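You operate a simulated robot arm through the tools that you are given. There is no shell and no other tool. Be economical: measure what you need, move in short steps, check, and stop when the job is done.

You run a simulated two-armed robot. Do the job below in one go: nothing can be reset, and whatever is moved stays where it is left.

## Task
Put the wide yellow-label box from the top of the grey side table on the blue book. Open the bottom drawer of the plan chest, take the green folder from the top of the small white table and put it in the inside of the bottom drawer of the plan chest and shut the drawer again. Turn the focus dial to 4. Take the request card on the top of the freezer lid and put it away on the small table by the glass door. Put the bagged book on the top of the freezer lid away on the top of the low wooden bench. Put the memory card labelled "M-32" from the top of the freezer lid on the perforated top of the suction table and the memory card that says "M-25" on top of the spool of blue thread. Any order will do. Set down upright: wide yellow-label box, request card.

It is judged by the outcome, as a careful person would: the job done as asked, and still so three seconds after it is handed in. It fails if anything else is knocked over, pushed out of place, dropped, spilled or broken. A push-on lid holds only when it is set on centred and level and pressed home; a screw cap is set on level and turned clockwise until tight.

## Robot
Two 7-joint arms with two-finger parallel grippers on one trunk, on a base that drives. Base frame: it is fixed to the floor where the robot stands at the start and does not move with it; the origin is under the middle of the robot, x ahead of it, y to its left, z up; the surface under the hand at the start is at about z = 780. Units: mm, rad, N and s.
The left shoulder is at the start at [20, 138, 1225], the right one opposite. With the tool pointing down near the work surface each hand reaches from about 100 to 460 mm from the robot's upright axis, wherever it stands, measured 20 degrees to its own side. Places, roughly: bagged book [5500, 1000, 1000]; blue book [-1250, 3500, 750]; bottom drawer of the plan chest [5400, 0, 200]; focus dial [700, -2500, 900]; green folder [2000, 0, 750]; inside of the bottom drawer of the plan chest [5400, 0, 200]; memory card [5500, 1000, 1000]; perforated top of the suction table [5300, 4500, 800]; request card [5250, 750, 1000]; small table by the glass door [-1700, -1500, 800]; spool of blue thread (6x6x7 cm) [5600, 700, 900]; top of the low wooden bench [5400, 2000, 600]; wide yellow-label box [500, 0, 750]. Payload 1.57 kg a hand.
The TCP of each hand is the grasp point between the finger pads, 30 mm short of the fingertips. In the tool frame z runs along the fingers and y along their closing line. Largest opening 80 mm; finger width 17, thickness 12; the body of the gripper, 40 by 82 mm, starts 80 mm behind the TCP.
Orientation is that of the tool frame in the base frame, as a unit quaternion [x, y, z, w]. With the fingers straight down and closing along the base's y, the tool's x points along the base's -x, its y along +y and its z along -z.

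## Interface
- The arms move only by the tool play_rows. It takes "left_series", "right_series" or both (then of equal length, played together; a hand with none holds still); each is a list of rows, each a list of 6 numbers: the shift along the tool's x, y, z in units of 20 mm (1.0 is 20 mm), then the turn, a rotation vector about the tool's x, y, z in units of 6 degrees (1.0 is 6 degrees). In form: [[tx, ty, tz, ax, ay, az], ...]. A call has 1 to 8 rows; each row shifts and turns the commanded pose from where the row before left it, along the tool's axes as they then stand. "left_fingers" and "right_fingers" are, for a hand that has rows, the finger opening in m, from 0 to 0.08, set as the call begins (left out, the last holds). A call with a number of a shift or a turn outside -1 to 1 is refused whole. Rows are played at 5 a second. More than 50 mm and 0.15 rad between two rows, or a gripper value outside its range, and nothing of the call is played. Where a pose cannot be reached the arm comes as near as it can. A force on the tool above 40 N (or 10 N above the force at the start of the call, whichever is more), or a blocked arm, ends the call early, and 0.2 s more pass. Each finger travels about 45 mm/s and halts on what it meets, pressing with about 31 N; the grip force reading is that of the motor and also rises with nothing between the fingers. The clock runs only during rows and for 0.2 s after the last one: add rows that do not move to give the fingers time. It gives the time, the measured TCP pose, the force on the tool (base axes), the opening and the grip force at its end, in the units of the frame above (readings bear some noise), with the torque about the TCP (base axes, N m) and any sound that the robot's microphone picked up, and new pictures: "pictures" is both (left out), scene, wrist or none (wrist: the cameras of the hands that moved).
- Cameras (640 x 400 px; columns grow to the right, rows downward): "scene" is now at [189.1, 21.8, 1128.5]; the picture's right is [0.23, -0.97, 0.00], its down [-0.37, -0.09, -0.92] and it looks along [0.90, 0.22, -0.38] (base axes); focal length 214 px, centre (320, 200). "left" rides on the left gripper at [72, 7, -122] in its tool frame; the picture's right is [-0.09, 1.00, 0.00], its down [-0.84, -0.08, -0.54] and it looks along [-0.54, -0.05, 0.84] (tool axes); focal length 238 px, centre (320, 200). "right" rides on the right gripper at [72, -7, -122] in its tool frame; the picture's right is [0.09, 1.00, 0.00], its down [-0.84, 0.08, -0.54] and it looks along [-0.54, 0.05, 0.84] (tool axes); focal length 238 px, centre (320, 200). There is no depth. A picture from a camera that has moved, and an enlarged one, comes with that camera's place and axes in the base frame and with its lens.
- move_column(by): slides the trunk up (or, below 0, down) by that many mm; the arms and the scene camera ride with it, the base frame stays. It gives what a move gives, with no picture.
- steer(legs): drives the robot by 1 to 6 legs, each [ahead, left, turn to the left] in mm, mm and rad, along the robot's own axes; the way and the turn of a leg run together, so that a leg with both is an arc; at most 1500 mm and 3.142 rad a leg. The arms and the cameras ride along, it lands a little off, and it stops where it bumps. It gives what a move gives, and a new picture of the scene camera.
- aim_head(pan, tilt): turns the head with the scene camera to pan (to the left, within 1.047 rad either way) and tilt (down, from -0.506 to 1.204), counted from straight ahead of the robot. It gives what a move gives, and a new picture of the scene camera.
- close_up(camera, box): a new picture of the part [left, top, right, bottom] of that camera's present view, enlarged. It takes no simulated time.
- sign_off(): hands the job in; it is judged then, once.

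Go step by step. Nothing tells you exact positions but the pictures and the camera data: compare them with the known pose of the tool, close in by small moves and look again before you grip or let go. The budget is 217 turns and 260 pictures, counting those below and the enlarged ones. Unless the task says otherwise, let go and move clear before handing in, and close with one line.

The tools are called after "Emit:" by a JSON object that holds its "api" and its "payload". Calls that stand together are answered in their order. play_rows: Moves the arms, as the interface text tells. Its arguments: {"type":"object","properties":{"left_series":{"type":"array","items":{"type":"array","items":{"type":"number"}}},"left_fingers":{"type":"number"},"right_series":{"type":"array","items":{"type":"array","items":{"type":"number"}}},"right_fingers":{"type":"number"},"pictures":{"type":"string","enum":["both","scene","wrist","none"]}},"required":[]} The other tools are called the same way: move_column (by) slides the trunk up or down; steer (legs) drives the base; aim_head (pan, tilt) turns the head that bears the scene camera; close_up (camera, box) takes an enlarged picture of a part of a camera's view; sign_off () hands the job in.

At the start:

```text
clock: 0.0
left_position: [367.6, 200.3, 1101.0]
left_tool_rot: [0.0, 1.0, 0.0, -0.001]
left_ft_force: [-0.4, 0.3, -0.4]
left_wrist_torque: [-0.02, 0.0, 0.02]
left_width: 80.0
left_finger_force: 0.1
right_position: [389.4, -97.6, 1025.7]
right_tool_rot: [-0.001, 1.0, 0.0, 0.0]
right_ft_force: [-0.1, 0.6, -0.1]
right_wrist_torque: [0.0, -0.01, 0.01]
right_width: 80.1
right_finger_force: 0.1
trunk travel left (down, up): [-600.0, 640.0]
robot x, y, heading: [1.7, 0.9, 0.001]
head pan, tilt: [0.236, 0.391]
```

scene: 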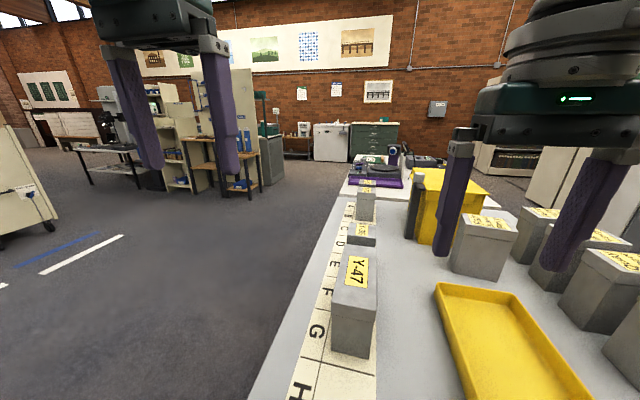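
right: 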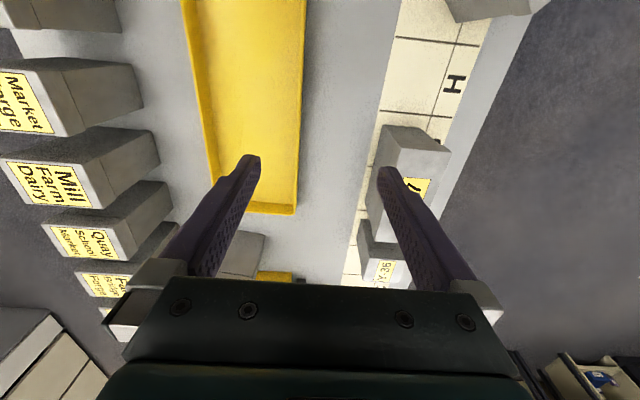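
left: 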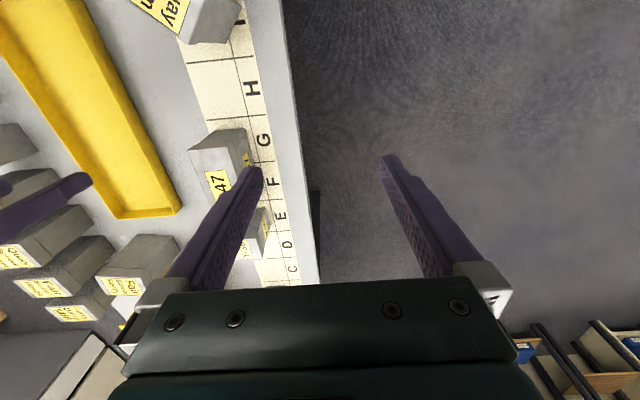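

I see a grey side table ahead and to the right with several grey boxes with yellow labels. I'll look down at it to find the wide one.

Emit:
{"api": "aim_head", "payload": {"pan": -0.3, "tilt": 0.6}}

Emit:
{"api": "close_up", "payload": {"camera": "scene", "box": [160, 100, 480, 300]}}

```text
clock: 1.0
left_position: [368.4, 199.3, 1099.6]
left_tool_rot: [0.0, 1.0, 0.0, 0.001]
left_ft_force: [1.0, 0.5, -0.3]
left_wrist_torque: [0.02, 0.01, 0.02]
left_width: 80.0
left_finger_force: 0.1
right_position: [390.9, -98.1, 1025.2]
right_tool_rot: [0.0, 1.0, 0.0, 0.001]
right_ft_force: [0.7, 0.3, -0.3]
right_wrist_torque: [0.02, -0.02, 0.0]
right_width: 80.1
right_finger_force: 0.1
trunk travel left (down, up): [-600.0, 640.0]
robot x, y, heading: [-1.1, -0.4, 0.001]
head pan, tilt: [-0.3, 0.6]
camera scene: at [183.4, -26.0, 1109.5], right [-0.29, -0.96, 0.0], down [-0.54, 0.17, -0.83], along [0.79, -0.24, -0.56], focal length 214 px, centre (320, 200)
```

scene: 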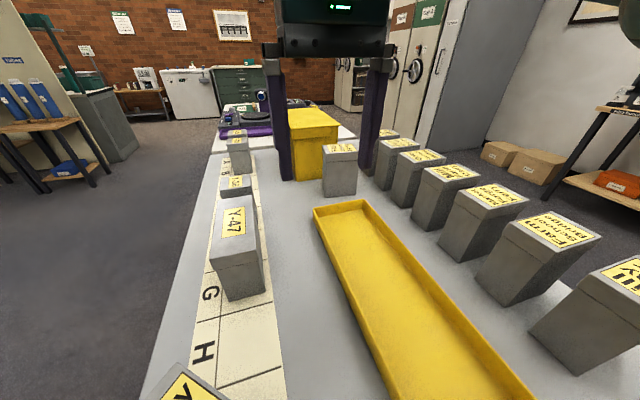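

```text
2.00 times, centred on (320, 200) of scene
camera zoom: at [183.4, -26.0, 1109.5], right [-0.29, -0.96, 0.0], down [-0.54, 0.17, -0.83], along [0.79, -0.24, -0.56], focal length 429 px, centre (320, 200)
```

zoom: 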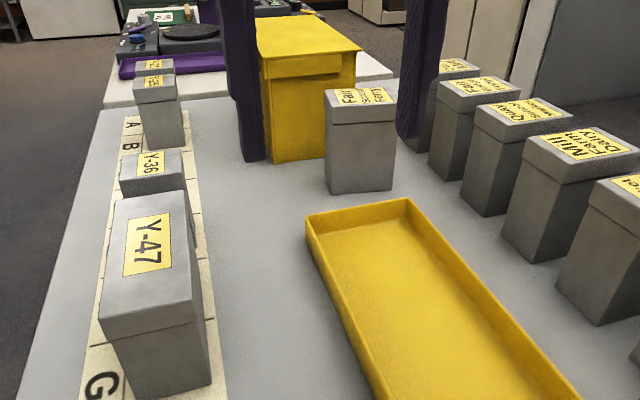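

Emit:
{"api": "aim_head", "payload": {"pan": 0.0, "tilt": 1.1}}

Emit:
{"api": "close_up", "payload": {"camera": "left", "box": [100, 0, 420, 300]}}

```text
clock: 1.9
left_position: [367.8, 199.3, 1099.8]
left_tool_rot: [0.0, 1.0, 0.0, 0.0]
left_ft_force: [0.5, 0.5, -0.9]
left_wrist_torque: [0.0, -0.03, -0.01]
left_width: 79.9
left_finger_force: 0.2
right_position: [391.0, -98.2, 1026.1]
right_tool_rot: [0.0, 1.0, 0.0, 0.001]
right_ft_force: [0.2, -0.4, -0.2]
right_wrist_torque: [0.02, -0.01, -0.01]
right_width: 79.8
right_finger_force: 0.0
trunk travel left (down, up): [-600.0, 640.0]
robot x, y, heading: [0.5, 2.4, 0.002]
head pan, tilt: [0.0, 1.1]
camera scene: at [162.1, 0.1, 1070.9], right [0.0, -1.0, 0.0], down [-0.89, 0.0, -0.45], along [0.45, 0.0, -0.89], focal length 214 px, centre (320, 200)
```

scene: 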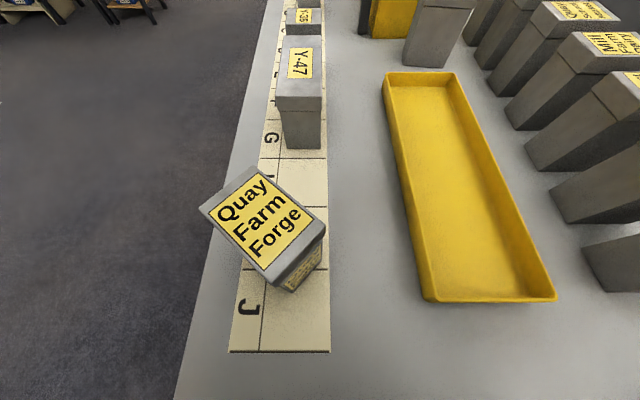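

```text
1.33 times, centred on (260, 150) of left
camera zoom: at [296.7, 205.6, 1223.3], right [0.09, 1.0, 0.0], down [0.84, -0.08, 0.54], along [0.54, -0.05, -0.84], focal length 318 px, centre (400, 267)
```

zoom: 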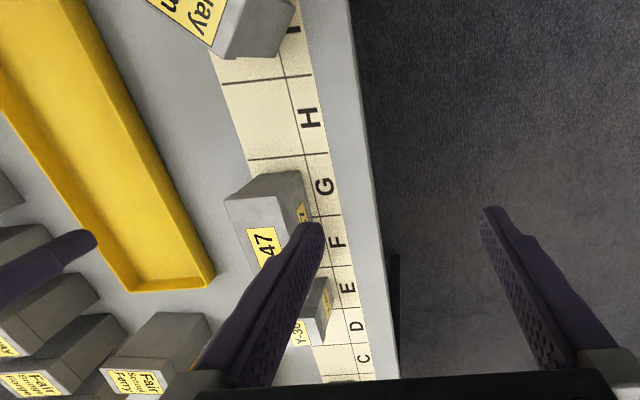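

Emit:
{"api": "move_column", "payload": {"by": 450}}

Emit:
{"api": "aim_head", "payload": {"pan": -0.1, "tilt": 0.9}}

Emit:
{"api": "close_up", "payload": {"camera": "scene", "box": [200, 80, 520, 280]}}

```text
refused: 450 is not a number from -400 to 400
```

```text
clock: 2.6
left_position: [368.2, 198.5, 1099.6]
left_tool_rot: [0.0, 1.0, 0.0, 0.0]
left_ft_force: [0.4, -0.1, 0.8]
left_wrist_torque: [0.0, -0.02, 0.02]
left_width: 79.8
left_finger_force: 0.0
right_position: [390.1, -97.3, 1025.2]
right_tool_rot: [-0.001, 1.0, 0.0, 0.0]
right_ft_force: [0.0, -0.2, -1.2]
right_wrist_torque: [-0.01, 0.01, -0.02]
right_width: 80.0
right_finger_force: 0.1
trunk travel left (down, up): [-600.0, 640.0]
robot x, y, heading: [-0.8, -1.5, -0.006]
head pan, tilt: [-0.099, 0.901]
camera scene: at [174.0, -7.4, 1084.6], right [-0.1, -1.0, 0.0], down [-0.78, 0.08, -0.62], along [0.62, -0.06, -0.78], focal length 214 px, centre (320, 200)
```

scene: 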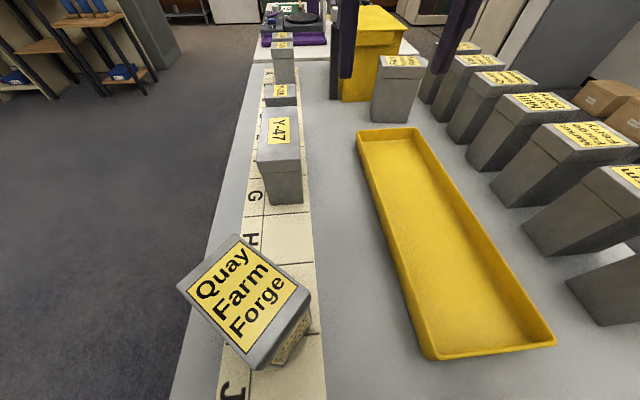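

```text
2.00 times, centred on (360, 180) of scene
camera zoom: at [174.0, -7.4, 1084.6], right [-0.1, -1.0, 0.0], down [-0.78, 0.08, -0.62], along [0.62, -0.06, -0.78], focal length 429 px, centre (240, 240)
```

zoom: 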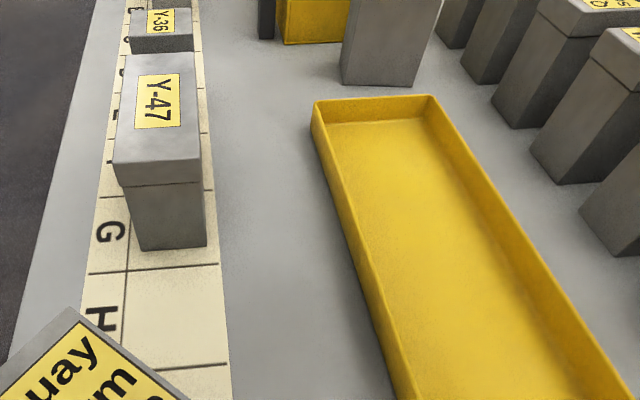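

Emit:
{"api": "move_column", "payload": {"by": 400}}

Emit:
{"api": "aim_head", "payload": {"pan": -0.15, "tilt": 0.95}}

Emit:
{"api": "close_up", "payload": {"camera": "scene", "box": [200, 80, 440, 230]}}

```text
clock: 6.5
left_position: [368.3, 198.3, 1499.7]
left_tool_rot: [0.0, 1.0, 0.0, 0.0]
left_ft_force: [-0.2, -0.3, 0.4]
left_wrist_torque: [-0.01, -0.03, -0.01]
left_width: 80.0
left_finger_force: 0.1
right_position: [390.0, -98.0, 1426.2]
right_tool_rot: [0.0, 1.0, 0.001, 0.0]
right_ft_force: [-0.2, -0.1, 0.2]
right_wrist_torque: [-0.04, 0.01, -0.02]
right_width: 79.9
right_finger_force: 0.0
trunk travel left (down, up): [-1000.0, 240.0]
robot x, y, heading: [-1.4, 0.5, -0.001]
head pan, tilt: [-0.099, 0.901]
```

```text
clock: 7.1
left_position: [368.4, 198.8, 1499.7]
left_tool_rot: [0.001, 1.0, 0.0, 0.0]
left_ft_force: [-0.4, 0.5, -0.1]
left_wrist_torque: [0.02, 0.03, 0.0]
left_width: 80.0
left_finger_force: 0.0
right_position: [390.8, -97.1, 1425.8]
right_tool_rot: [0.0, 1.0, 0.001, 0.0]
right_ft_force: [0.4, -0.4, -0.2]
right_wrist_torque: [0.0, 0.01, -0.01]
right_width: 80.2
right_finger_force: 0.1
trunk travel left (down, up): [-1000.0, 240.0]
robot x, y, heading: [-0.1, -1.7, -0.001]
head pan, tilt: [-0.15, 0.949]
camera scene: at [170.9, -10.8, 1481.0], right [-0.15, -0.99, 0.0], down [-0.8, 0.12, -0.58], along [0.58, -0.09, -0.81], focal length 214 px, centre (320, 200)
```

scene: 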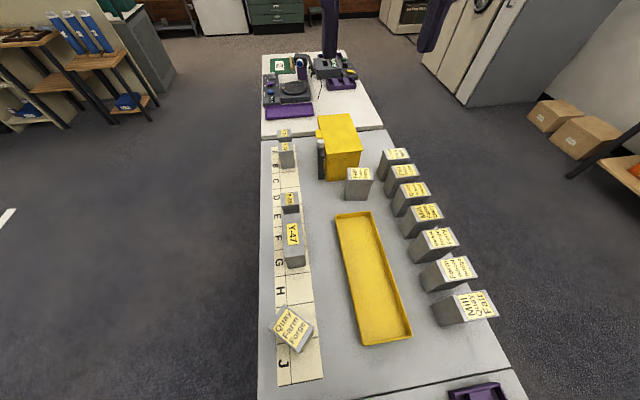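

```text
2.67 times, centred on (320, 155) of scene
camera zoom: at [170.9, -10.8, 1481.0], right [-0.15, -0.99, 0.0], down [-0.8, 0.12, -0.58], along [0.58, -0.09, -0.81], focal length 572 px, centre (320, 320)
```

zoom: 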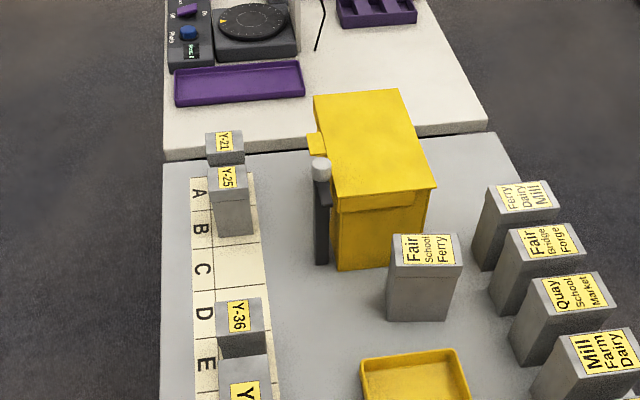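

The boxes marked Y-xx are laid along the grid; Y-47 is the wide one (about 107×58×104 mm, centre near [463, 28], top z≈884). I'll turn left a bit so the right arm can reach it, then lower the trunk.

Emit:
{"api": "steer", "payload": {"legs": [[0, 0, 0.35], [30, -10, 0]]}}

Emit:
{"api": "move_column", "payload": {"by": -320}}

Emit:
{"api": "aim_head", "payload": {"pan": -0.3, "tilt": 0.9}}

```text
clock: 9.0
left_position: [305.8, 316.2, 1499.9]
left_tool_rot: [-0.179, 0.984, 0.0, 0.0]
left_ft_force: [-0.4, -0.7, 0.7]
left_wrist_torque: [-0.02, -0.01, -0.01]
left_width: 79.7
left_finger_force: 0.1
right_position: [432.4, 44.8, 1424.8]
right_tool_rot: [-0.178, 0.984, 0.0, 0.001]
right_ft_force: [-0.3, 0.2, -0.2]
right_wrist_torque: [-0.01, 0.04, 0.0]
right_width: 80.1
right_finger_force: 0.1
trunk travel left (down, up): [-1000.0, 240.0]
robot x, y, heading: [30.5, 1.8, 0.355]
head pan, tilt: [-0.15, 0.949]
camera scene: at [195.3, 51.1, 1481.0], right [0.21, -0.98, 0.0], down [-0.8, -0.17, -0.58], along [0.57, 0.12, -0.81], focal length 214 px, centre (320, 200)
```

scene: 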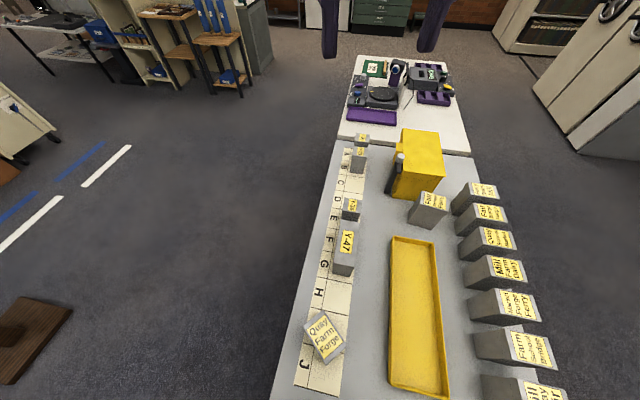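

```text
clock: 12.2
left_position: [306.0, 316.1, 1180.5]
left_tool_rot: [-0.178, 0.984, 0.0, 0.0]
left_ft_force: [0.2, -0.1, -0.4]
left_wrist_torque: [0.0, 0.03, 0.01]
left_width: 80.0
left_finger_force: 0.0
right_position: [431.5, 45.3, 1104.5]
right_tool_rot: [-0.178, 0.984, 0.0, 0.0]
right_ft_force: [0.4, 0.9, -0.7]
right_wrist_torque: [-0.01, -0.02, -0.04]
right_width: 80.0
right_finger_force: 0.1
trunk travel left (down, up): [-680.0, 560.0]
robot x, y, heading: [33.3, 0.5, 0.354]
head pan, tilt: [-0.15, 0.949]
```

```text
clock: 12.9
left_position: [306.3, 316.7, 1181.1]
left_tool_rot: [-0.177, 0.984, 0.0, -0.001]
left_ft_force: [-0.5, 0.0, 0.5]
left_wrist_torque: [0.01, 0.0, -0.02]
left_width: 80.2
left_finger_force: 0.0
right_position: [431.9, 45.1, 1105.4]
right_tool_rot: [-0.178, 0.984, 0.0, 0.0]
right_ft_force: [-0.9, 0.5, -0.3]
right_wrist_torque: [-0.03, 0.02, 0.03]
right_width: 80.1
right_finger_force: 0.0
trunk travel left (down, up): [-680.0, 560.0]
robot x, y, heading: [32.5, -0.4, 0.357]
head pan, tilt: [-0.3, 0.901]
camera scene: at [199.5, 40.5, 1164.6], right [0.06, -1.0, 0.0], down [-0.78, -0.05, -0.62], along [0.62, 0.04, -0.78], focal length 214 px, centre (320, 200)
```

scene: 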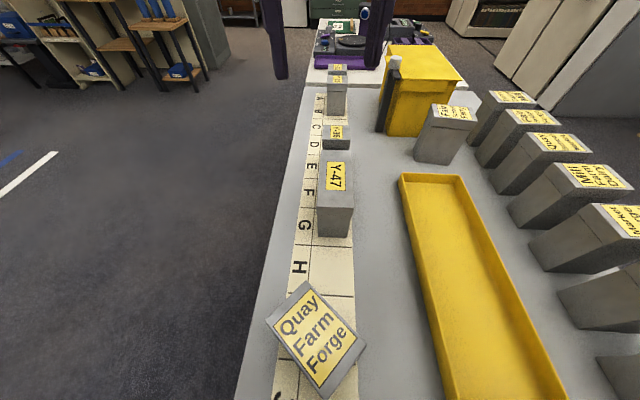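

Emit:
{"api": "play_rows", "payload": {"right_series": [[0, 0, 0.96, 0, 0, 0.85], [0, 0, 0.96, 0, 0, 0.85], [0, 0, 0.96, 0, 0, 0.85], [0, 0, 0.96, 0, 0, 0.85], [-0.45, -0.22, 0.96, 0, 0, 0], [-0.45, -0.22, 0.96, 0, 0, 0], [-0.45, -0.22, 0.96, 0, 0, 0], [-0.45, -0.22, 0.96, 0, 0, 0]], "right_fingers": 0.08}}

```text
clock: 14.7
left_position: [305.9, 317.7, 1180.4]
left_tool_rot: [-0.178, 0.984, 0.0, 0.0]
left_ft_force: [0.6, 0.4, -0.4]
left_wrist_torque: [0.03, -0.02, -0.02]
left_width: 79.9
left_finger_force: 0.0
right_position: [467.1, 28.0, 951.4]
right_tool_rot: [-0.001, 1.0, 0.0, 0.0]
right_ft_force: [0.2, -0.8, 0.4]
right_wrist_torque: [-0.01, 0.01, 0.02]
right_width: 80.0
right_finger_force: 0.1
trunk travel left (down, up): [-680.0, 560.0]
robot x, y, heading: [33.5, -2.0, 0.36]
head pan, tilt: [-0.3, 0.901]
camera scene: at [199.5, 40.4, 1164.7], right [0.06, -1.0, 0.0], down [-0.78, -0.04, -0.62], along [0.62, 0.04, -0.78], focal length 214 px, centre (320, 200)
camera right: at [394.7, 22.0, 1074.2], right [-0.09, 1.0, 0.0], down [0.84, 0.08, 0.54], along [0.54, 0.05, -0.84], focal length 238 px, centre (320, 200)
```

scene: 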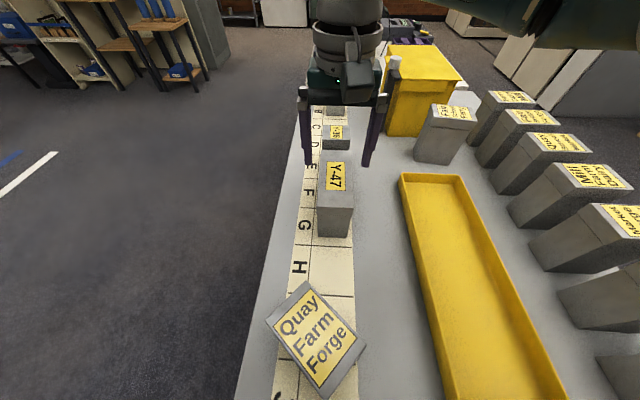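
right: 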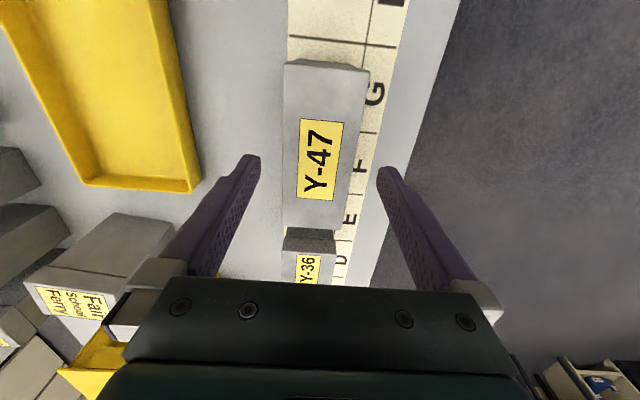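

Emit:
{"api": "play_rows", "payload": {"right_series": [[-0.35, 0.05, 1, 0, 0, 0], [0, 0, 1, 0, 0, 0], [0, 0, 1, 0, 0, 0], [0, 0, 1, 0, 0, 0], [0, 0, 1, 0, 0, 0], [0, 0, 0.9, 0, 0, 0]], "pictures": "none"}}

Emit:
{"api": "play_rows", "payload": {"right_series": [[0, 0, 0, 0, 0, 0], [0, 0, 0, 0, 0, 0], [0, 0, 0, 0, 0, 0]], "right_fingers": 0.0, "pictures": "wrist"}}

```text
clock: 16.1
left_position: [305.9, 316.9, 1180.9]
left_tool_rot: [-0.178, 0.984, 0.0, 0.0]
left_ft_force: [0.0, -0.6, -0.1]
left_wrist_torque: [0.0, -0.01, 0.0]
left_width: 80.3
left_finger_force: 0.1
right_position: [454.9, 17.8, 844.6]
right_tool_rot: [-0.001, 1.0, 0.001, 0.001]
right_ft_force: [0.1, 1.4, 1.3]
right_wrist_torque: [-0.03, -0.01, 0.01]
right_width: 79.9
right_finger_force: 0.2
right hand out of reach, approached as far as the arm can: row 4, 5, 6
trunk travel left (down, up): [-680.0, 560.0]
robot x, y, heading: [29.9, 4.6, 0.356]
head pan, tilt: [-0.3, 0.901]
```

```text
clock: 16.9
left_position: [304.9, 317.7, 1180.6]
left_tool_rot: [-0.178, 0.984, 0.0, 0.0]
left_ft_force: [-0.3, -0.2, 0.4]
left_wrist_torque: [-0.01, -0.03, 0.03]
left_width: 79.9
left_finger_force: 0.0
right_position: [454.2, 16.3, 843.8]
right_tool_rot: [-0.001, 1.0, 0.0, 0.0]
right_ft_force: [-0.8, 2.5, 0.1]
right_wrist_torque: [0.09, -0.05, 0.09]
right_width: 63.0
right_finger_force: 30.7
trunk travel left (down, up): [-680.0, 560.0]
robot x, y, heading: [34.7, 0.6, 0.356]
head pan, tilt: [-0.3, 0.901]
camera right: at [381.4, 10.6, 966.1], right [-0.09, 1.0, 0.0], down [0.84, 0.08, 0.54], along [0.54, 0.05, -0.84], focal length 238 px, centre (320, 200)
```

right: 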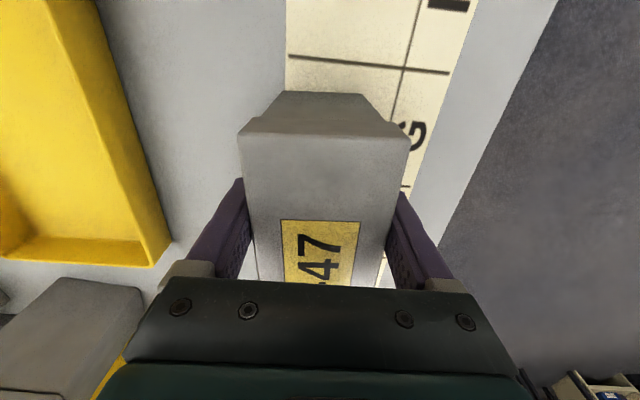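

Emit:
{"api": "play_rows", "payload": {"right_series": [[0, 0, 0, 0, 0, 0], [0, 0, 0, 0, 0, 0]], "right_fingers": 0.08, "pictures": "none"}}

Emit:
{"api": "move_column", "payload": {"by": -70}}

```text
clock: 17.5
left_position: [306.0, 318.1, 1180.4]
left_tool_rot: [-0.178, 0.984, 0.0, 0.0]
left_ft_force: [0.1, 0.2, -0.9]
left_wrist_torque: [0.04, 0.03, 0.01]
left_width: 80.2
left_finger_force: 0.0
right_position: [455.0, 15.4, 844.6]
right_tool_rot: [0.0, 1.0, 0.001, 0.0]
right_ft_force: [-0.3, -1.3, 1.1]
right_wrist_torque: [0.0, 0.0, 0.02]
right_width: 79.9
right_finger_force: 0.0
trunk travel left (down, up): [-680.0, 560.0]
robot x, y, heading: [31.4, 0.2, 0.358]
head pan, tilt: [-0.3, 0.901]
```

```text
clock: 18.1
left_position: [305.6, 317.2, 1141.0]
left_tool_rot: [-0.178, 0.984, 0.0, 0.0]
left_ft_force: [-1.3, 0.8, -0.1]
left_wrist_torque: [-0.02, 0.0, 0.01]
left_width: 79.8
left_finger_force: 0.0
right_position: [454.4, 17.3, 810.1]
right_tool_rot: [-0.001, 1.0, 0.0, -0.004]
right_ft_force: [-5.2, -2.4, 12.2]
right_wrist_torque: [0.37, 0.07, 0.21]
right_width: 77.6
right_finger_force: 0.1
trunk travel left (down, up): [-642.0, 598.0]
robot x, y, heading: [31.9, 2.9, 0.353]
head pan, tilt: [-0.3, 0.901]
stopped: the force on the tool passed its limit at 111 N (the readings are from after the stop); the commanded pose is now the measured one
```

Emit:
{"api": "play_rows", "payload": {"right_series": [[0, 0, -0.75, 0, 0, 0], [-0.6, 0.3, -0.3, 0, 0, 0]]}}

```text
clock: 18.8
left_position: [307.0, 317.4, 1141.9]
left_tool_rot: [-0.178, 0.984, 0.0, 0.0]
left_ft_force: [-0.7, 0.7, -0.1]
left_wrist_torque: [-0.03, 0.04, -0.01]
left_width: 80.2
left_finger_force: 0.1
right_position: [466.2, 24.6, 831.4]
right_tool_rot: [-0.002, 1.0, -0.001, -0.003]
right_ft_force: [0.2, 0.1, 0.1]
right_wrist_torque: [0.0, 0.0, 0.01]
right_width: 80.2
right_finger_force: 0.0
trunk travel left (down, up): [-642.0, 598.0]
robot x, y, heading: [35.8, 2.9, 0.352]
head pan, tilt: [-0.3, 0.901]
camera scene: at [199.4, 40.5, 1126.8], right [0.06, -1.0, 0.0], down [-0.78, -0.04, -0.62], along [0.62, 0.04, -0.78], focal length 214 px, centre (320, 200)
camera right: at [394.2, 18.4, 953.9], right [-0.09, 1.0, 0.0], down [0.84, 0.08, 0.54], along [0.53, 0.05, -0.84], focal length 238 px, centre (320, 200)
```

scene: 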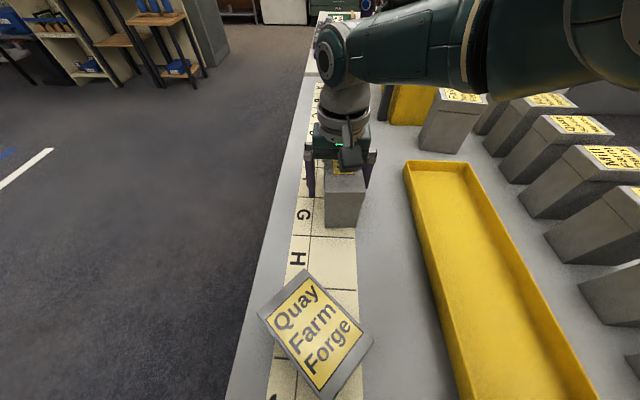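
right: 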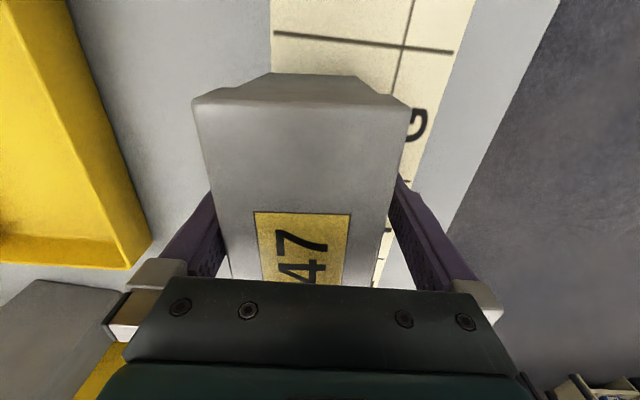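

Emit:
{"api": "play_rows", "payload": {"right_series": [[0, -0.1, 0, 0, 0, 0], [0, 0, 0, 0, 0, 0], [0, 0, 0, 0, 0, 0], [0, 0, -0.5, 0, 0, 0], [0, 0, -1, 0, 0, 0], [0, 0, -1, 0, 0, 0], [0, 0, -1, 0, 0, 0], [0, 0, -1, 0, 0, 0]], "right_fingers": 0.0, "pictures": "scene"}}

```text
clock: 20.6
left_position: [307.0, 317.1, 1141.9]
left_tool_rot: [-0.178, 0.984, 0.0, 0.001]
left_ft_force: [-0.6, -0.8, 0.6]
left_wrist_torque: [-0.01, 0.0, 0.01]
left_width: 80.2
left_finger_force: 0.0
right_position: [468.7, 22.8, 921.7]
right_tool_rot: [-0.001, 1.0, -0.001, -0.004]
right_ft_force: [-0.3, 0.4, -4.9]
right_wrist_torque: [-0.03, 0.09, 0.02]
right_width: 62.2
right_finger_force: 31.1
trunk travel left (down, up): [-642.0, 598.0]
robot x, y, heading: [32.1, 0.2, 0.361]
head pan, tilt: [-0.3, 0.901]
camera scene: at [199.1, 40.3, 1126.7], right [0.06, -1.0, 0.0], down [-0.78, -0.04, -0.62], along [0.62, 0.04, -0.78], focal length 214 px, centre (320, 200)
```

scene: 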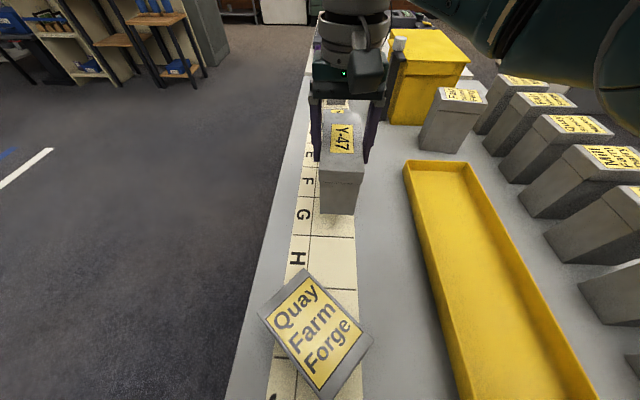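

Emit:
{"api": "move_column", "payload": {"by": 220}}

Emit:
{"api": "aim_head", "payload": {"pan": 1.047, "tilt": 0.35}}

```text
clock: 22.9
left_position: [306.3, 316.4, 1361.9]
left_tool_rot: [-0.178, 0.984, 0.0, 0.0]
left_ft_force: [-0.8, -0.1, -0.4]
left_wrist_torque: [-0.02, -0.01, 0.04]
left_width: 80.0
left_finger_force: 0.0
right_position: [469.0, 22.2, 1140.1]
right_tool_rot: [-0.001, 1.0, 0.0, -0.003]
right_ft_force: [-0.1, 0.2, -5.4]
right_wrist_torque: [0.0, 0.05, 0.01]
right_width: 62.1
right_finger_force: 30.6
trunk travel left (down, up): [-862.0, 378.0]
robot x, y, heading: [29.0, -1.3, 0.356]
head pan, tilt: [-0.3, 0.901]
```

```text
clock: 24.4
left_position: [306.4, 316.3, 1362.0]
left_tool_rot: [-0.177, 0.984, 0.0, 0.001]
left_ft_force: [0.1, -0.1, -0.6]
left_wrist_torque: [-0.01, 0.0, 0.02]
left_width: 80.1
left_finger_force: 0.2
right_position: [468.9, 22.1, 1141.7]
right_tool_rot: [-0.001, 1.0, 0.0, -0.003]
right_ft_force: [0.3, -0.5, -4.6]
right_wrist_torque: [-0.01, 0.06, -0.03]
right_width: 61.9
right_finger_force: 31.1
trunk travel left (down, up): [-862.0, 378.0]
robot x, y, heading: [31.4, 1.4, 0.356]
head pan, tilt: [1.047, 0.351]
camera scene: at [139.2, 127.8, 1394.3], right [0.99, -0.17, 0.0], down [-0.06, -0.34, -0.94], along [0.16, 0.93, -0.34], focal length 214 px, centre (320, 200)
```

scene: 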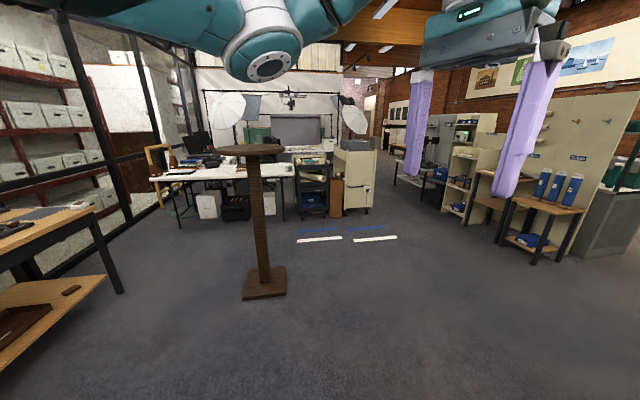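

Emit:
{"api": "steer", "payload": {"legs": [[0, 0, 1.606], [1250, 0, 0], [1200, 0, 0]]}}

Emit:
{"api": "aim_head", "payload": {"pan": -0.2, "tilt": 0.5}}

```text
clock: 40.3
left_position: [-1226.1, 2537.2, 1362.9]
left_tool_rot: [0.829, -0.559, 0.0, 0.0]
left_ft_force: [0.1, -0.4, -0.8]
left_wrist_torque: [0.02, -0.02, 0.02]
left_width: 80.0
left_finger_force: 0.1
right_position: [-936.9, 2706.2, 1139.7]
right_tool_rot: [0.718, -0.696, 0.003, 0.002]
right_ft_force: [0.1, -0.5, -4.3]
right_wrist_torque: [-0.06, -0.02, 0.01]
right_width: 61.9
right_finger_force: 30.9
trunk travel left (down, up): [-862.0, 378.0]
robot x, y, heading: [-904.1, 2270.1, 1.954]
head pan, tilt: [1.047, 0.351]
camera scene: at [-1034.4, 2375.2, 1394.3], right [0.14, 0.99, 0.0], down [0.34, -0.05, -0.94], along [-0.93, 0.13, -0.34], focal length 214 px, centre (320, 200)
```

scene: 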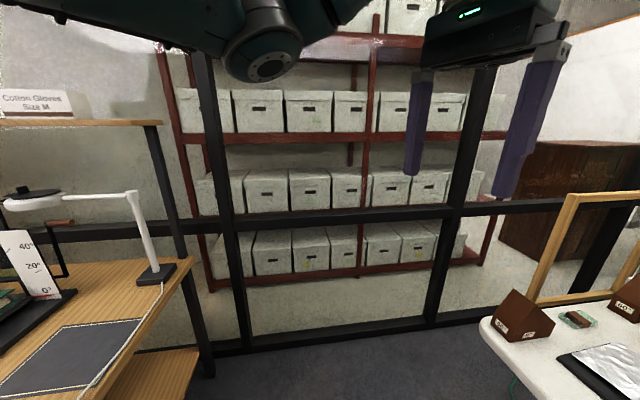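

```text
clock: 41.7
left_position: [-1225.6, 2536.3, 1362.4]
left_tool_rot: [0.829, -0.559, 0.001, -0.001]
left_ft_force: [-0.2, -0.5, -0.1]
left_wrist_torque: [0.01, -0.02, 0.02]
left_width: 79.9
left_finger_force: 0.0
right_position: [-937.9, 2706.2, 1140.8]
right_tool_rot: [0.718, -0.696, 0.002, 0.002]
right_ft_force: [-1.0, 0.0, -3.4]
right_wrist_torque: [-0.1, -0.01, -0.01]
right_width: 61.6
right_finger_force: 31.1
trunk travel left (down, up): [-862.0, 378.0]
robot x, y, heading: [-904.0, 2274.1, 1.956]
head pan, tilt: [-0.201, 0.499]
camera scene: at [-958.9, 2451.8, 1380.6], right [0.98, 0.18, 0.0], down [0.09, -0.47, -0.88], along [-0.16, 0.86, -0.48], focal length 214 px, centre (320, 200)
```

scene: 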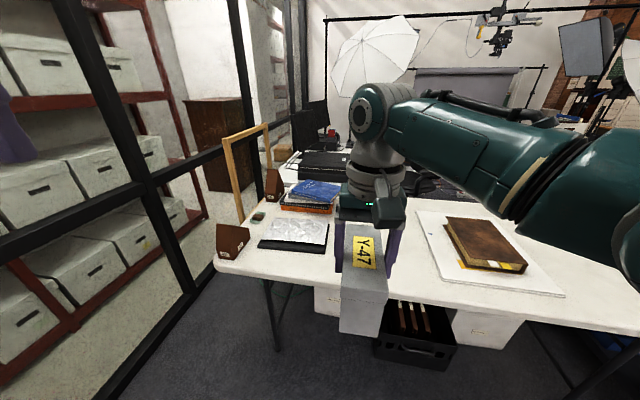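

Emit:
{"api": "close_up", "payload": {"camera": "scene", "box": [200, 110, 360, 290]}}

Emit:
{"api": "aim_head", "payload": {"pan": 0.15, "tilt": 0.6}}

```text
2.22 times, centred on (280, 200) of scene
camera zoom: at [-958.9, 2451.8, 1380.6], right [0.98, 0.18, 0.0], down [0.09, -0.47, -0.88], along [-0.16, 0.86, -0.48], focal length 477 px, centre (409, 200)
```

zoom: 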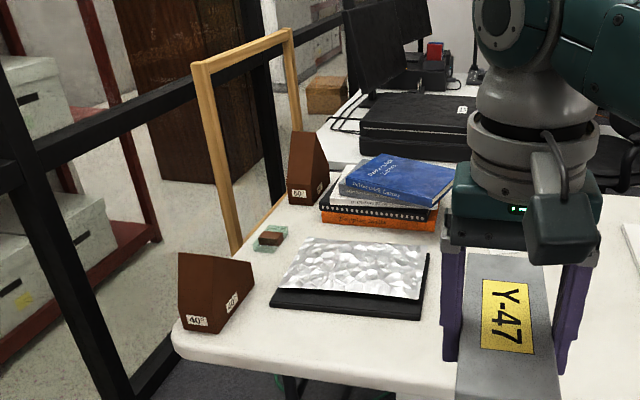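

```text
clock: 42.5
left_position: [-1227.2, 2536.4, 1361.2]
left_tool_rot: [0.829, -0.559, 0.001, 0.0]
left_ft_force: [0.4, -0.1, 0.3]
left_wrist_torque: [0.03, -0.03, 0.04]
left_width: 80.0
left_finger_force: 0.1
right_position: [-937.3, 2706.8, 1139.8]
right_tool_rot: [0.717, -0.697, 0.003, 0.003]
right_ft_force: [-0.3, 0.8, -4.7]
right_wrist_torque: [-0.05, -0.02, -0.02]
right_width: 61.9
right_finger_force: 31.1
trunk travel left (down, up): [-862.0, 378.0]
robot x, y, heading: [-903.7, 2274.0, 1.962]
head pan, tilt: [0.15, 0.6]
camera scene: at [-987.2, 2438.4, 1371.6], right [0.86, 0.51, 0.0], down [0.29, -0.49, -0.82], along [-0.42, 0.71, -0.57], focal length 214 px, centre (320, 200)
```

scene: 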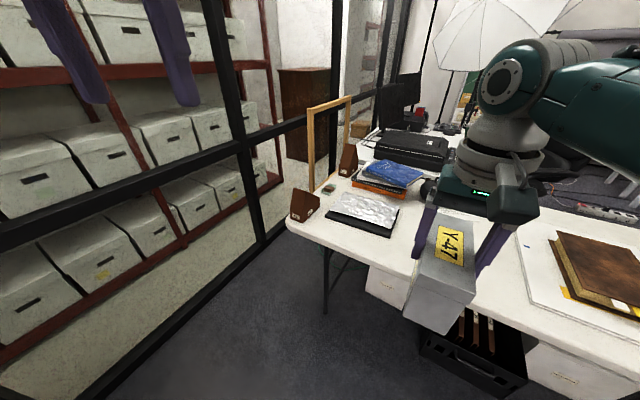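

The blue book lies on top of a stack at about [-1195, 3530, 820] on the white table, deep behind its front edge. I'll stand side-on to the table so the right shoulder overhangs it; first I turn and strafe partway.

Emit:
{"api": "steer", "payload": {"legs": [[0, 0, 0.92], [150, -400, 0]]}}

Emit:
{"api": "aim_head", "payload": {"pan": -1.0, "tilt": 0.75}}

```text
clock: 47.5
left_position: [-1349.1, 2607.8, 1361.3]
left_tool_rot: [0.991, -0.137, 0.0, 0.001]
left_ft_force: [-0.6, -0.2, -0.1]
left_wrist_torque: [-0.01, 0.0, -0.03]
left_width: 80.0
left_finger_force: 0.1
right_position: [-1306.1, 2942.0, 1138.8]
right_tool_rot: [0.951, -0.309, 0.004, 0.001]
right_ft_force: [-1.0, 0.3, -5.2]
right_wrist_torque: [-0.07, -0.05, -0.01]
right_width: 61.8
right_finger_force: 30.9
trunk travel left (down, up): [-862.0, 378.0]
robot x, y, heading: [-943.9, 2704.8, 2.866]
head pan, tilt: [0.15, 0.6]
camera scene: at [-1125.3, 2738.8, 1371.5], right [0.12, 0.99, 0.0], down [0.56, -0.07, -0.82], along [-0.82, 0.1, -0.57], focal length 214 px, centre (320, 200)
```

scene: 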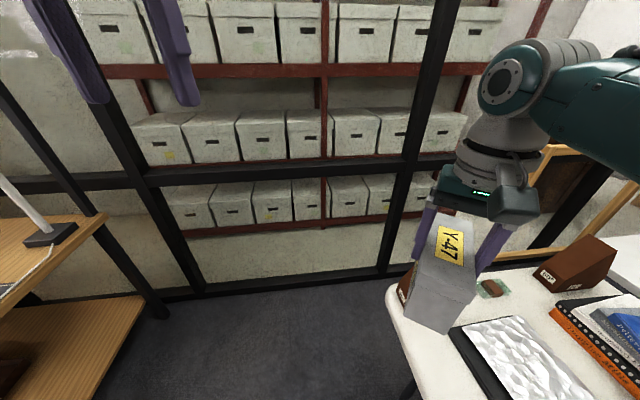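

```text
clock: 48.9
left_position: [-1348.6, 2608.1, 1362.3]
left_tool_rot: [0.991, -0.137, 0.0, 0.001]
left_ft_force: [0.5, 0.3, -0.1]
left_wrist_torque: [-0.03, 0.03, 0.0]
left_width: 80.1
left_finger_force: 0.0
right_position: [-1305.7, 2942.5, 1139.9]
right_tool_rot: [0.951, -0.309, 0.003, 0.001]
right_ft_force: [-0.2, 0.1, -5.3]
right_wrist_torque: [-0.04, -0.04, 0.0]
right_width: 62.1
right_finger_force: 30.7
trunk travel left (down, up): [-862.0, 378.0]
robot x, y, heading: [-944.7, 2697.9, 2.869]
head pan, tilt: [-1.0, 0.75]
camera scene: at [-1061.9, 2807.1, 1358.7], right [0.96, 0.29, 0.0], down [0.2, -0.65, -0.73], along [-0.21, 0.7, -0.68], focal length 214 px, centre (320, 200)
```

scene: 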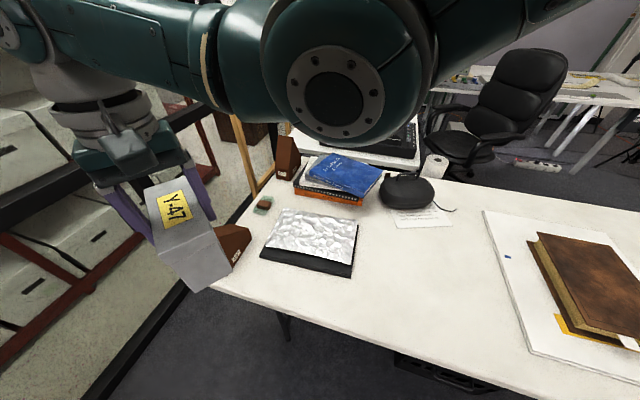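

Emit:
{"api": "play_rows", "payload": {"right_series": [[0.76, -0.55, -0.2, 0, 0, 0], [0.76, -0.55, -0.2, 0, 0, 0], [0.76, -0.55, -0.2, 0, 0, 0], [0.76, -0.55, -0.2, 0, 0, 0], [0.76, -0.55, -0.2, 0, 0, 0], [0.76, -0.55, -0.2, 0, 0, 0], [0.76, -0.55, -0.2, 0, 0, 0], [0.76, -0.55, -0.2, 0, 0, 0]], "pictures": "none"}}

Emit:
{"api": "steer", "payload": {"legs": [[125, -150, 0], [0, -56, 0]]}}

```text
clock: 50.7
left_position: [-1348.6, 2608.1, 1363.2]
left_tool_rot: [0.991, -0.137, 0.0, 0.0]
left_ft_force: [0.0, 0.5, 0.7]
left_wrist_torque: [0.03, 0.01, 0.01]
left_width: 79.8
left_finger_force: 0.0
right_position: [-1155.0, 2941.1, 1173.8]
right_tool_rot: [0.951, -0.309, 0.003, 0.001]
right_ft_force: [-1.4, -0.6, -4.6]
right_wrist_torque: [-0.03, -0.09, -0.01]
right_width: 62.1
right_finger_force: 31.0
trunk travel left (down, up): [-862.0, 378.0]
robot x, y, heading: [-940.2, 2699.7, 2.867]
head pan, tilt: [-1.0, 0.75]
```

```text
clock: 52.8
left_position: [-1414.0, 2837.0, 1361.5]
left_tool_rot: [0.991, -0.135, 0.001, 0.001]
left_ft_force: [-0.8, -0.3, -0.5]
left_wrist_torque: [0.04, -0.01, 0.0]
left_width: 80.0
left_finger_force: 0.0
right_position: [-1222.5, 3169.5, 1171.5]
right_tool_rot: [0.952, -0.307, 0.003, 0.001]
right_ft_force: [-0.4, 0.5, -3.6]
right_wrist_torque: [-0.07, -0.05, -0.01]
right_width: 61.9
right_finger_force: 31.0
trunk travel left (down, up): [-862.0, 378.0]
robot x, y, heading: [-1008.3, 2931.1, 2.872]
head pan, tilt: [-1.0, 0.75]
camera scene: at [-1127.8, 3036.7, 1358.7], right [0.96, 0.3, 0.0], down [0.2, -0.65, -0.73], along [-0.22, 0.7, -0.68], focal length 214 px, centre (320, 200)
```

scene: 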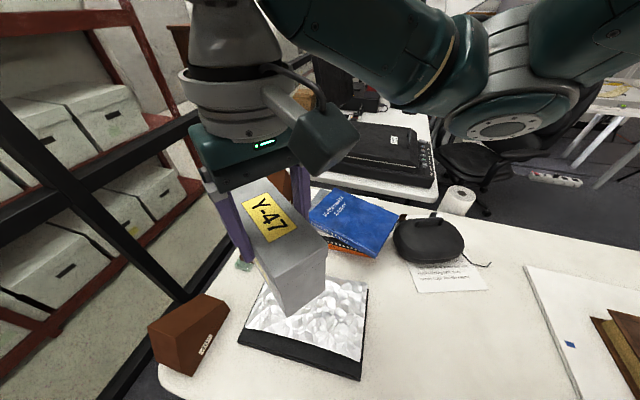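

Emit:
{"api": "play_rows", "payload": {"right_series": [[-0.47, -0.93, 0, 0, 0, 0], [-0.47, -0.93, 0, 0, 0, 0], [-0.47, -0.93, 0, 0, 0, 0], [-0.47, -0.93, 0, 0, 0, 0], [-0.47, -0.93, 0, 0, 0, 0], [-0.47, -0.93, 0, 0, 0, 0], [-0.47, -0.93, 0, 0, 0, 0], [-0.47, -0.93, 0, 0, 0, 0]], "pictures": "none"}}

Emit:
{"api": "play_rows", "payload": {"right_series": [[-0.47, -0.93, 0, 0, 0, 0], [-0.47, -0.93, 0, 0, 0, 0], [-0.47, -0.93, 0, 0, 0, 0], [-0.47, -0.93, 0, 0, 0, 0], [-0.47, -0.93, 0, 0, 0, 0], [-0.47, -0.93, 0, 0, 0, 0], [-0.47, -0.93, 0, 0, 0, 0], [-0.47, -0.93, 0, 0, 0, 0]]}}

```text
clock: 54.6
left_position: [-1413.5, 2836.3, 1362.2]
left_tool_rot: [0.991, -0.136, 0.0, 0.0]
left_ft_force: [0.3, 0.0, -0.5]
left_wrist_torque: [0.01, 0.0, -0.02]
left_width: 80.0
left_finger_force: 0.0
right_position: [-1195.3, 3335.9, 1171.0]
right_tool_rot: [0.951, -0.308, 0.004, 0.001]
right_ft_force: [0.8, 0.0, -3.8]
right_wrist_torque: [-0.04, -0.03, 0.03]
right_width: 61.9
right_finger_force: 31.5
trunk travel left (down, up): [-862.0, 378.0]
robot x, y, heading: [-1007.3, 2930.9, 2.872]
head pan, tilt: [-1.0, 0.75]
```

```text
clock: 56.4
left_position: [-1413.5, 2836.6, 1361.8]
left_tool_rot: [0.991, -0.135, 0.0, 0.001]
left_ft_force: [-0.1, 0.8, -0.6]
left_wrist_torque: [0.02, 0.0, 0.0]
left_width: 80.3
left_finger_force: 0.1
right_position: [-1169.7, 3499.0, 1171.8]
right_tool_rot: [0.952, -0.307, 0.003, 0.001]
right_ft_force: [0.1, -0.6, -4.5]
right_wrist_torque: [-0.04, -0.02, -0.01]
right_width: 61.7
right_finger_force: 31.4
trunk travel left (down, up): [-862.0, 378.0]
robot x, y, heading: [-1004.9, 2933.3, 2.873]
head pan, tilt: [-1.0, 0.75]
camera scene: at [-1127.8, 3036.6, 1358.7], right [0.96, 0.3, 0.0], down [0.2, -0.65, -0.73], along [-0.22, 0.7, -0.68], focal length 214 px, centre (320, 200)
camera right: at [-1109.0, 3464.0, 1294.1], right [-0.51, -0.86, 0.0], down [-0.73, 0.43, 0.54], along [-0.46, 0.27, -0.84], focal length 238 px, centre (320, 200)
```

scene: 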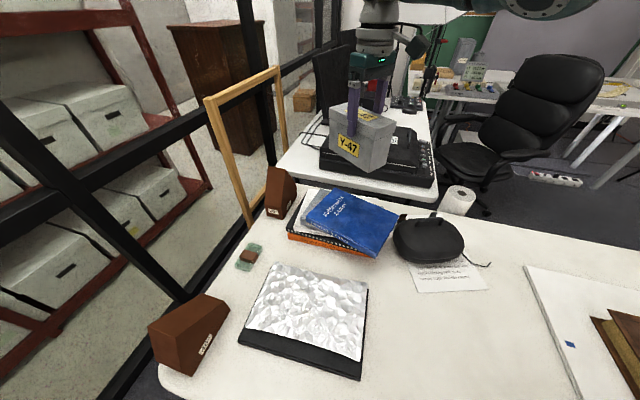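
right: 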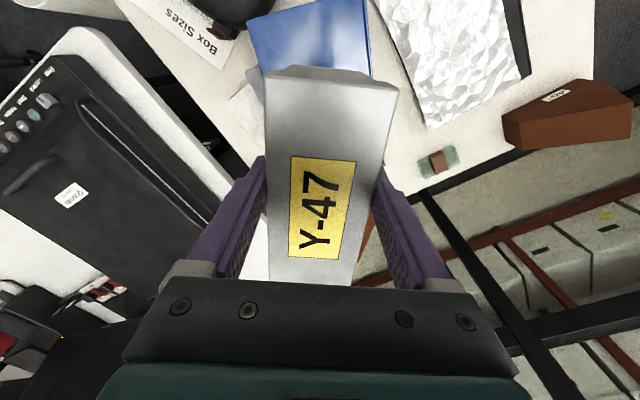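

Emit:
{"api": "move_column", "payload": {"by": -260}}

Emit:
{"api": "aim_head", "payload": {"pan": -1.0, "tilt": 0.5}}

```text
clock: 58.4
left_position: [-1414.5, 2836.4, 1145.1]
left_tool_rot: [0.991, -0.135, 0.0, -0.001]
left_ft_force: [0.4, 0.3, 1.2]
left_wrist_torque: [-0.03, -0.03, 0.0]
left_width: 79.9
left_finger_force: 0.0
right_position: [-1173.4, 3504.3, 962.1]
right_tool_rot: [0.951, -0.308, -0.005, -0.003]
right_ft_force: [-0.4, 4.5, 12.9]
right_wrist_torque: [-0.25, -0.31, 0.14]
right_width: 61.9
right_finger_force: 31.2
trunk travel left (down, up): [-646.0, 594.0]
robot x, y, heading: [-1009.4, 2930.4, 2.869]
head pan, tilt: [-1.0, 0.75]
stopped: the force on the tool passed its limit at 65 N (the readings are from after the stop); the commanded pose is now the measured one
```

```text
clock: 59.2
left_position: [-1415.2, 2839.0, 1146.4]
left_tool_rot: [0.991, -0.135, -0.001, -0.002]
left_ft_force: [0.2, -0.2, 0.3]
left_wrist_torque: [-0.03, 0.03, -0.03]
left_width: 79.9
left_finger_force: 0.1
right_position: [-1172.8, 3504.9, 963.0]
right_tool_rot: [0.951, -0.308, -0.004, -0.002]
right_ft_force: [0.2, 5.3, 14.8]
right_wrist_torque: [0.66, 0.56, -0.07]
right_width: 61.9
right_finger_force: 31.1
trunk travel left (down, up): [-646.0, 594.0]
robot x, y, heading: [-1007.4, 2932.8, 2.871]
head pan, tilt: [-1.0, 0.499]
camera scene: at [-1130.7, 3046.5, 1165.1], right [0.96, 0.3, 0.0], down [0.14, -0.46, -0.88], along [-0.26, 0.84, -0.48], focal length 214 px, centre (320, 200)
```

scene: 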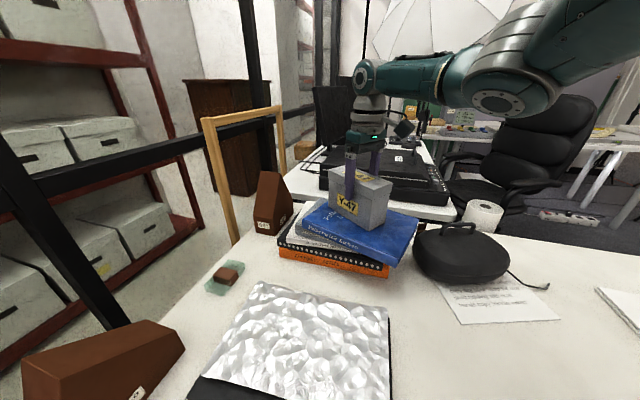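

Emit:
{"api": "close_up", "payload": {"camera": "scene", "box": [260, 120, 440, 280]}}

```text
2.50 times, centred on (350, 200) of scene
camera zoom: at [-1130.7, 3046.5, 1165.1], right [0.96, 0.3, 0.0], down [0.14, -0.46, -0.88], along [-0.26, 0.84, -0.48], focal length 536 px, centre (245, 200)
```

zoom: 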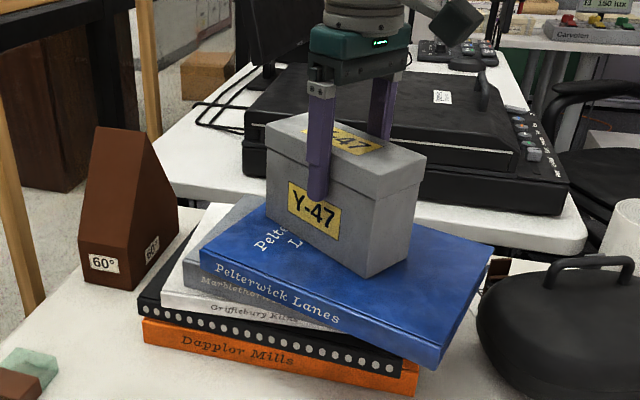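

Emit:
{"api": "play_rows", "payload": {"right_series": [[0, 0, -0.05, 0, 0, 0], [0, 0, 0, 0, 0, 0], [0, 0, 0, 0, 0, 0]], "right_fingers": 0.08, "pictures": "none"}}

Emit:
{"api": "play_rows", "payload": {"right_series": [[0, 0, -0.5, 0, 0, 0], [0, 0, -1, 0, 0, 0], [0, 0, -1, 0, 0, 0], [0, 0, -1, 0, 0, 0], [0, 0, -1, 0, 0, 0], [0, 0, -1, 0, 0, 0], [0, 0, -1, 0, 0, 0]], "pictures": "scene"}}

```text
clock: 60.0
left_position: [-1415.0, 2837.6, 1146.7]
left_tool_rot: [0.991, -0.135, -0.001, 0.0]
left_ft_force: [0.0, 0.2, -0.6]
left_wrist_torque: [0.0, -0.04, -0.01]
left_width: 80.0
left_finger_force: 0.0
right_position: [-1171.8, 3501.5, 959.6]
right_tool_rot: [0.951, -0.309, -0.001, 0.0]
right_ft_force: [-0.2, -0.3, 0.1]
right_wrist_torque: [0.0, 0.01, 0.0]
right_width: 79.7
right_finger_force: 0.1
trunk travel left (down, up): [-646.0, 594.0]
robot x, y, heading: [-1009.3, 2931.6, 2.874]
head pan, tilt: [-1.0, 0.499]
```

```text
clock: 61.6
left_position: [-1415.4, 2836.6, 1146.6]
left_tool_rot: [0.991, -0.136, 0.001, 0.0]
left_ft_force: [-0.3, 0.0, -0.6]
left_wrist_torque: [0.01, 0.02, -0.02]
left_width: 79.8
left_finger_force: 0.0
right_position: [-1173.0, 3501.5, 1091.4]
right_tool_rot: [0.951, -0.308, -0.002, -0.001]
right_ft_force: [0.5, -0.6, 0.0]
right_wrist_torque: [-0.04, -0.02, 0.01]
right_width: 79.9
right_finger_force: 0.0
trunk travel left (down, up): [-646.0, 594.0]
robot x, y, heading: [-1004.1, 2933.9, 2.869]
head pan, tilt: [-1.0, 0.499]
camera scene: at [-1130.2, 3044.6, 1164.7], right [0.96, 0.3, 0.0], down [0.14, -0.46, -0.88], along [-0.26, 0.84, -0.48], focal length 214 px, centre (320, 200)
```

scene: 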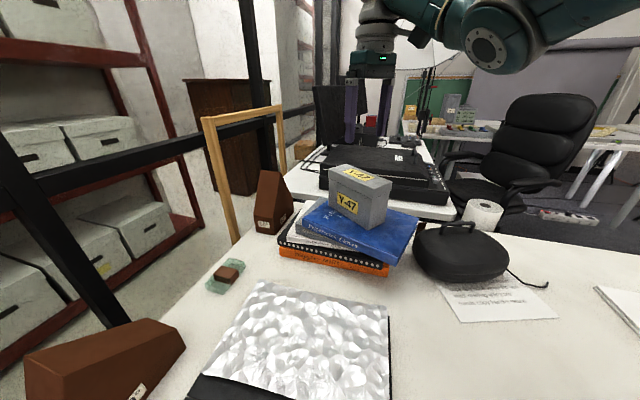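

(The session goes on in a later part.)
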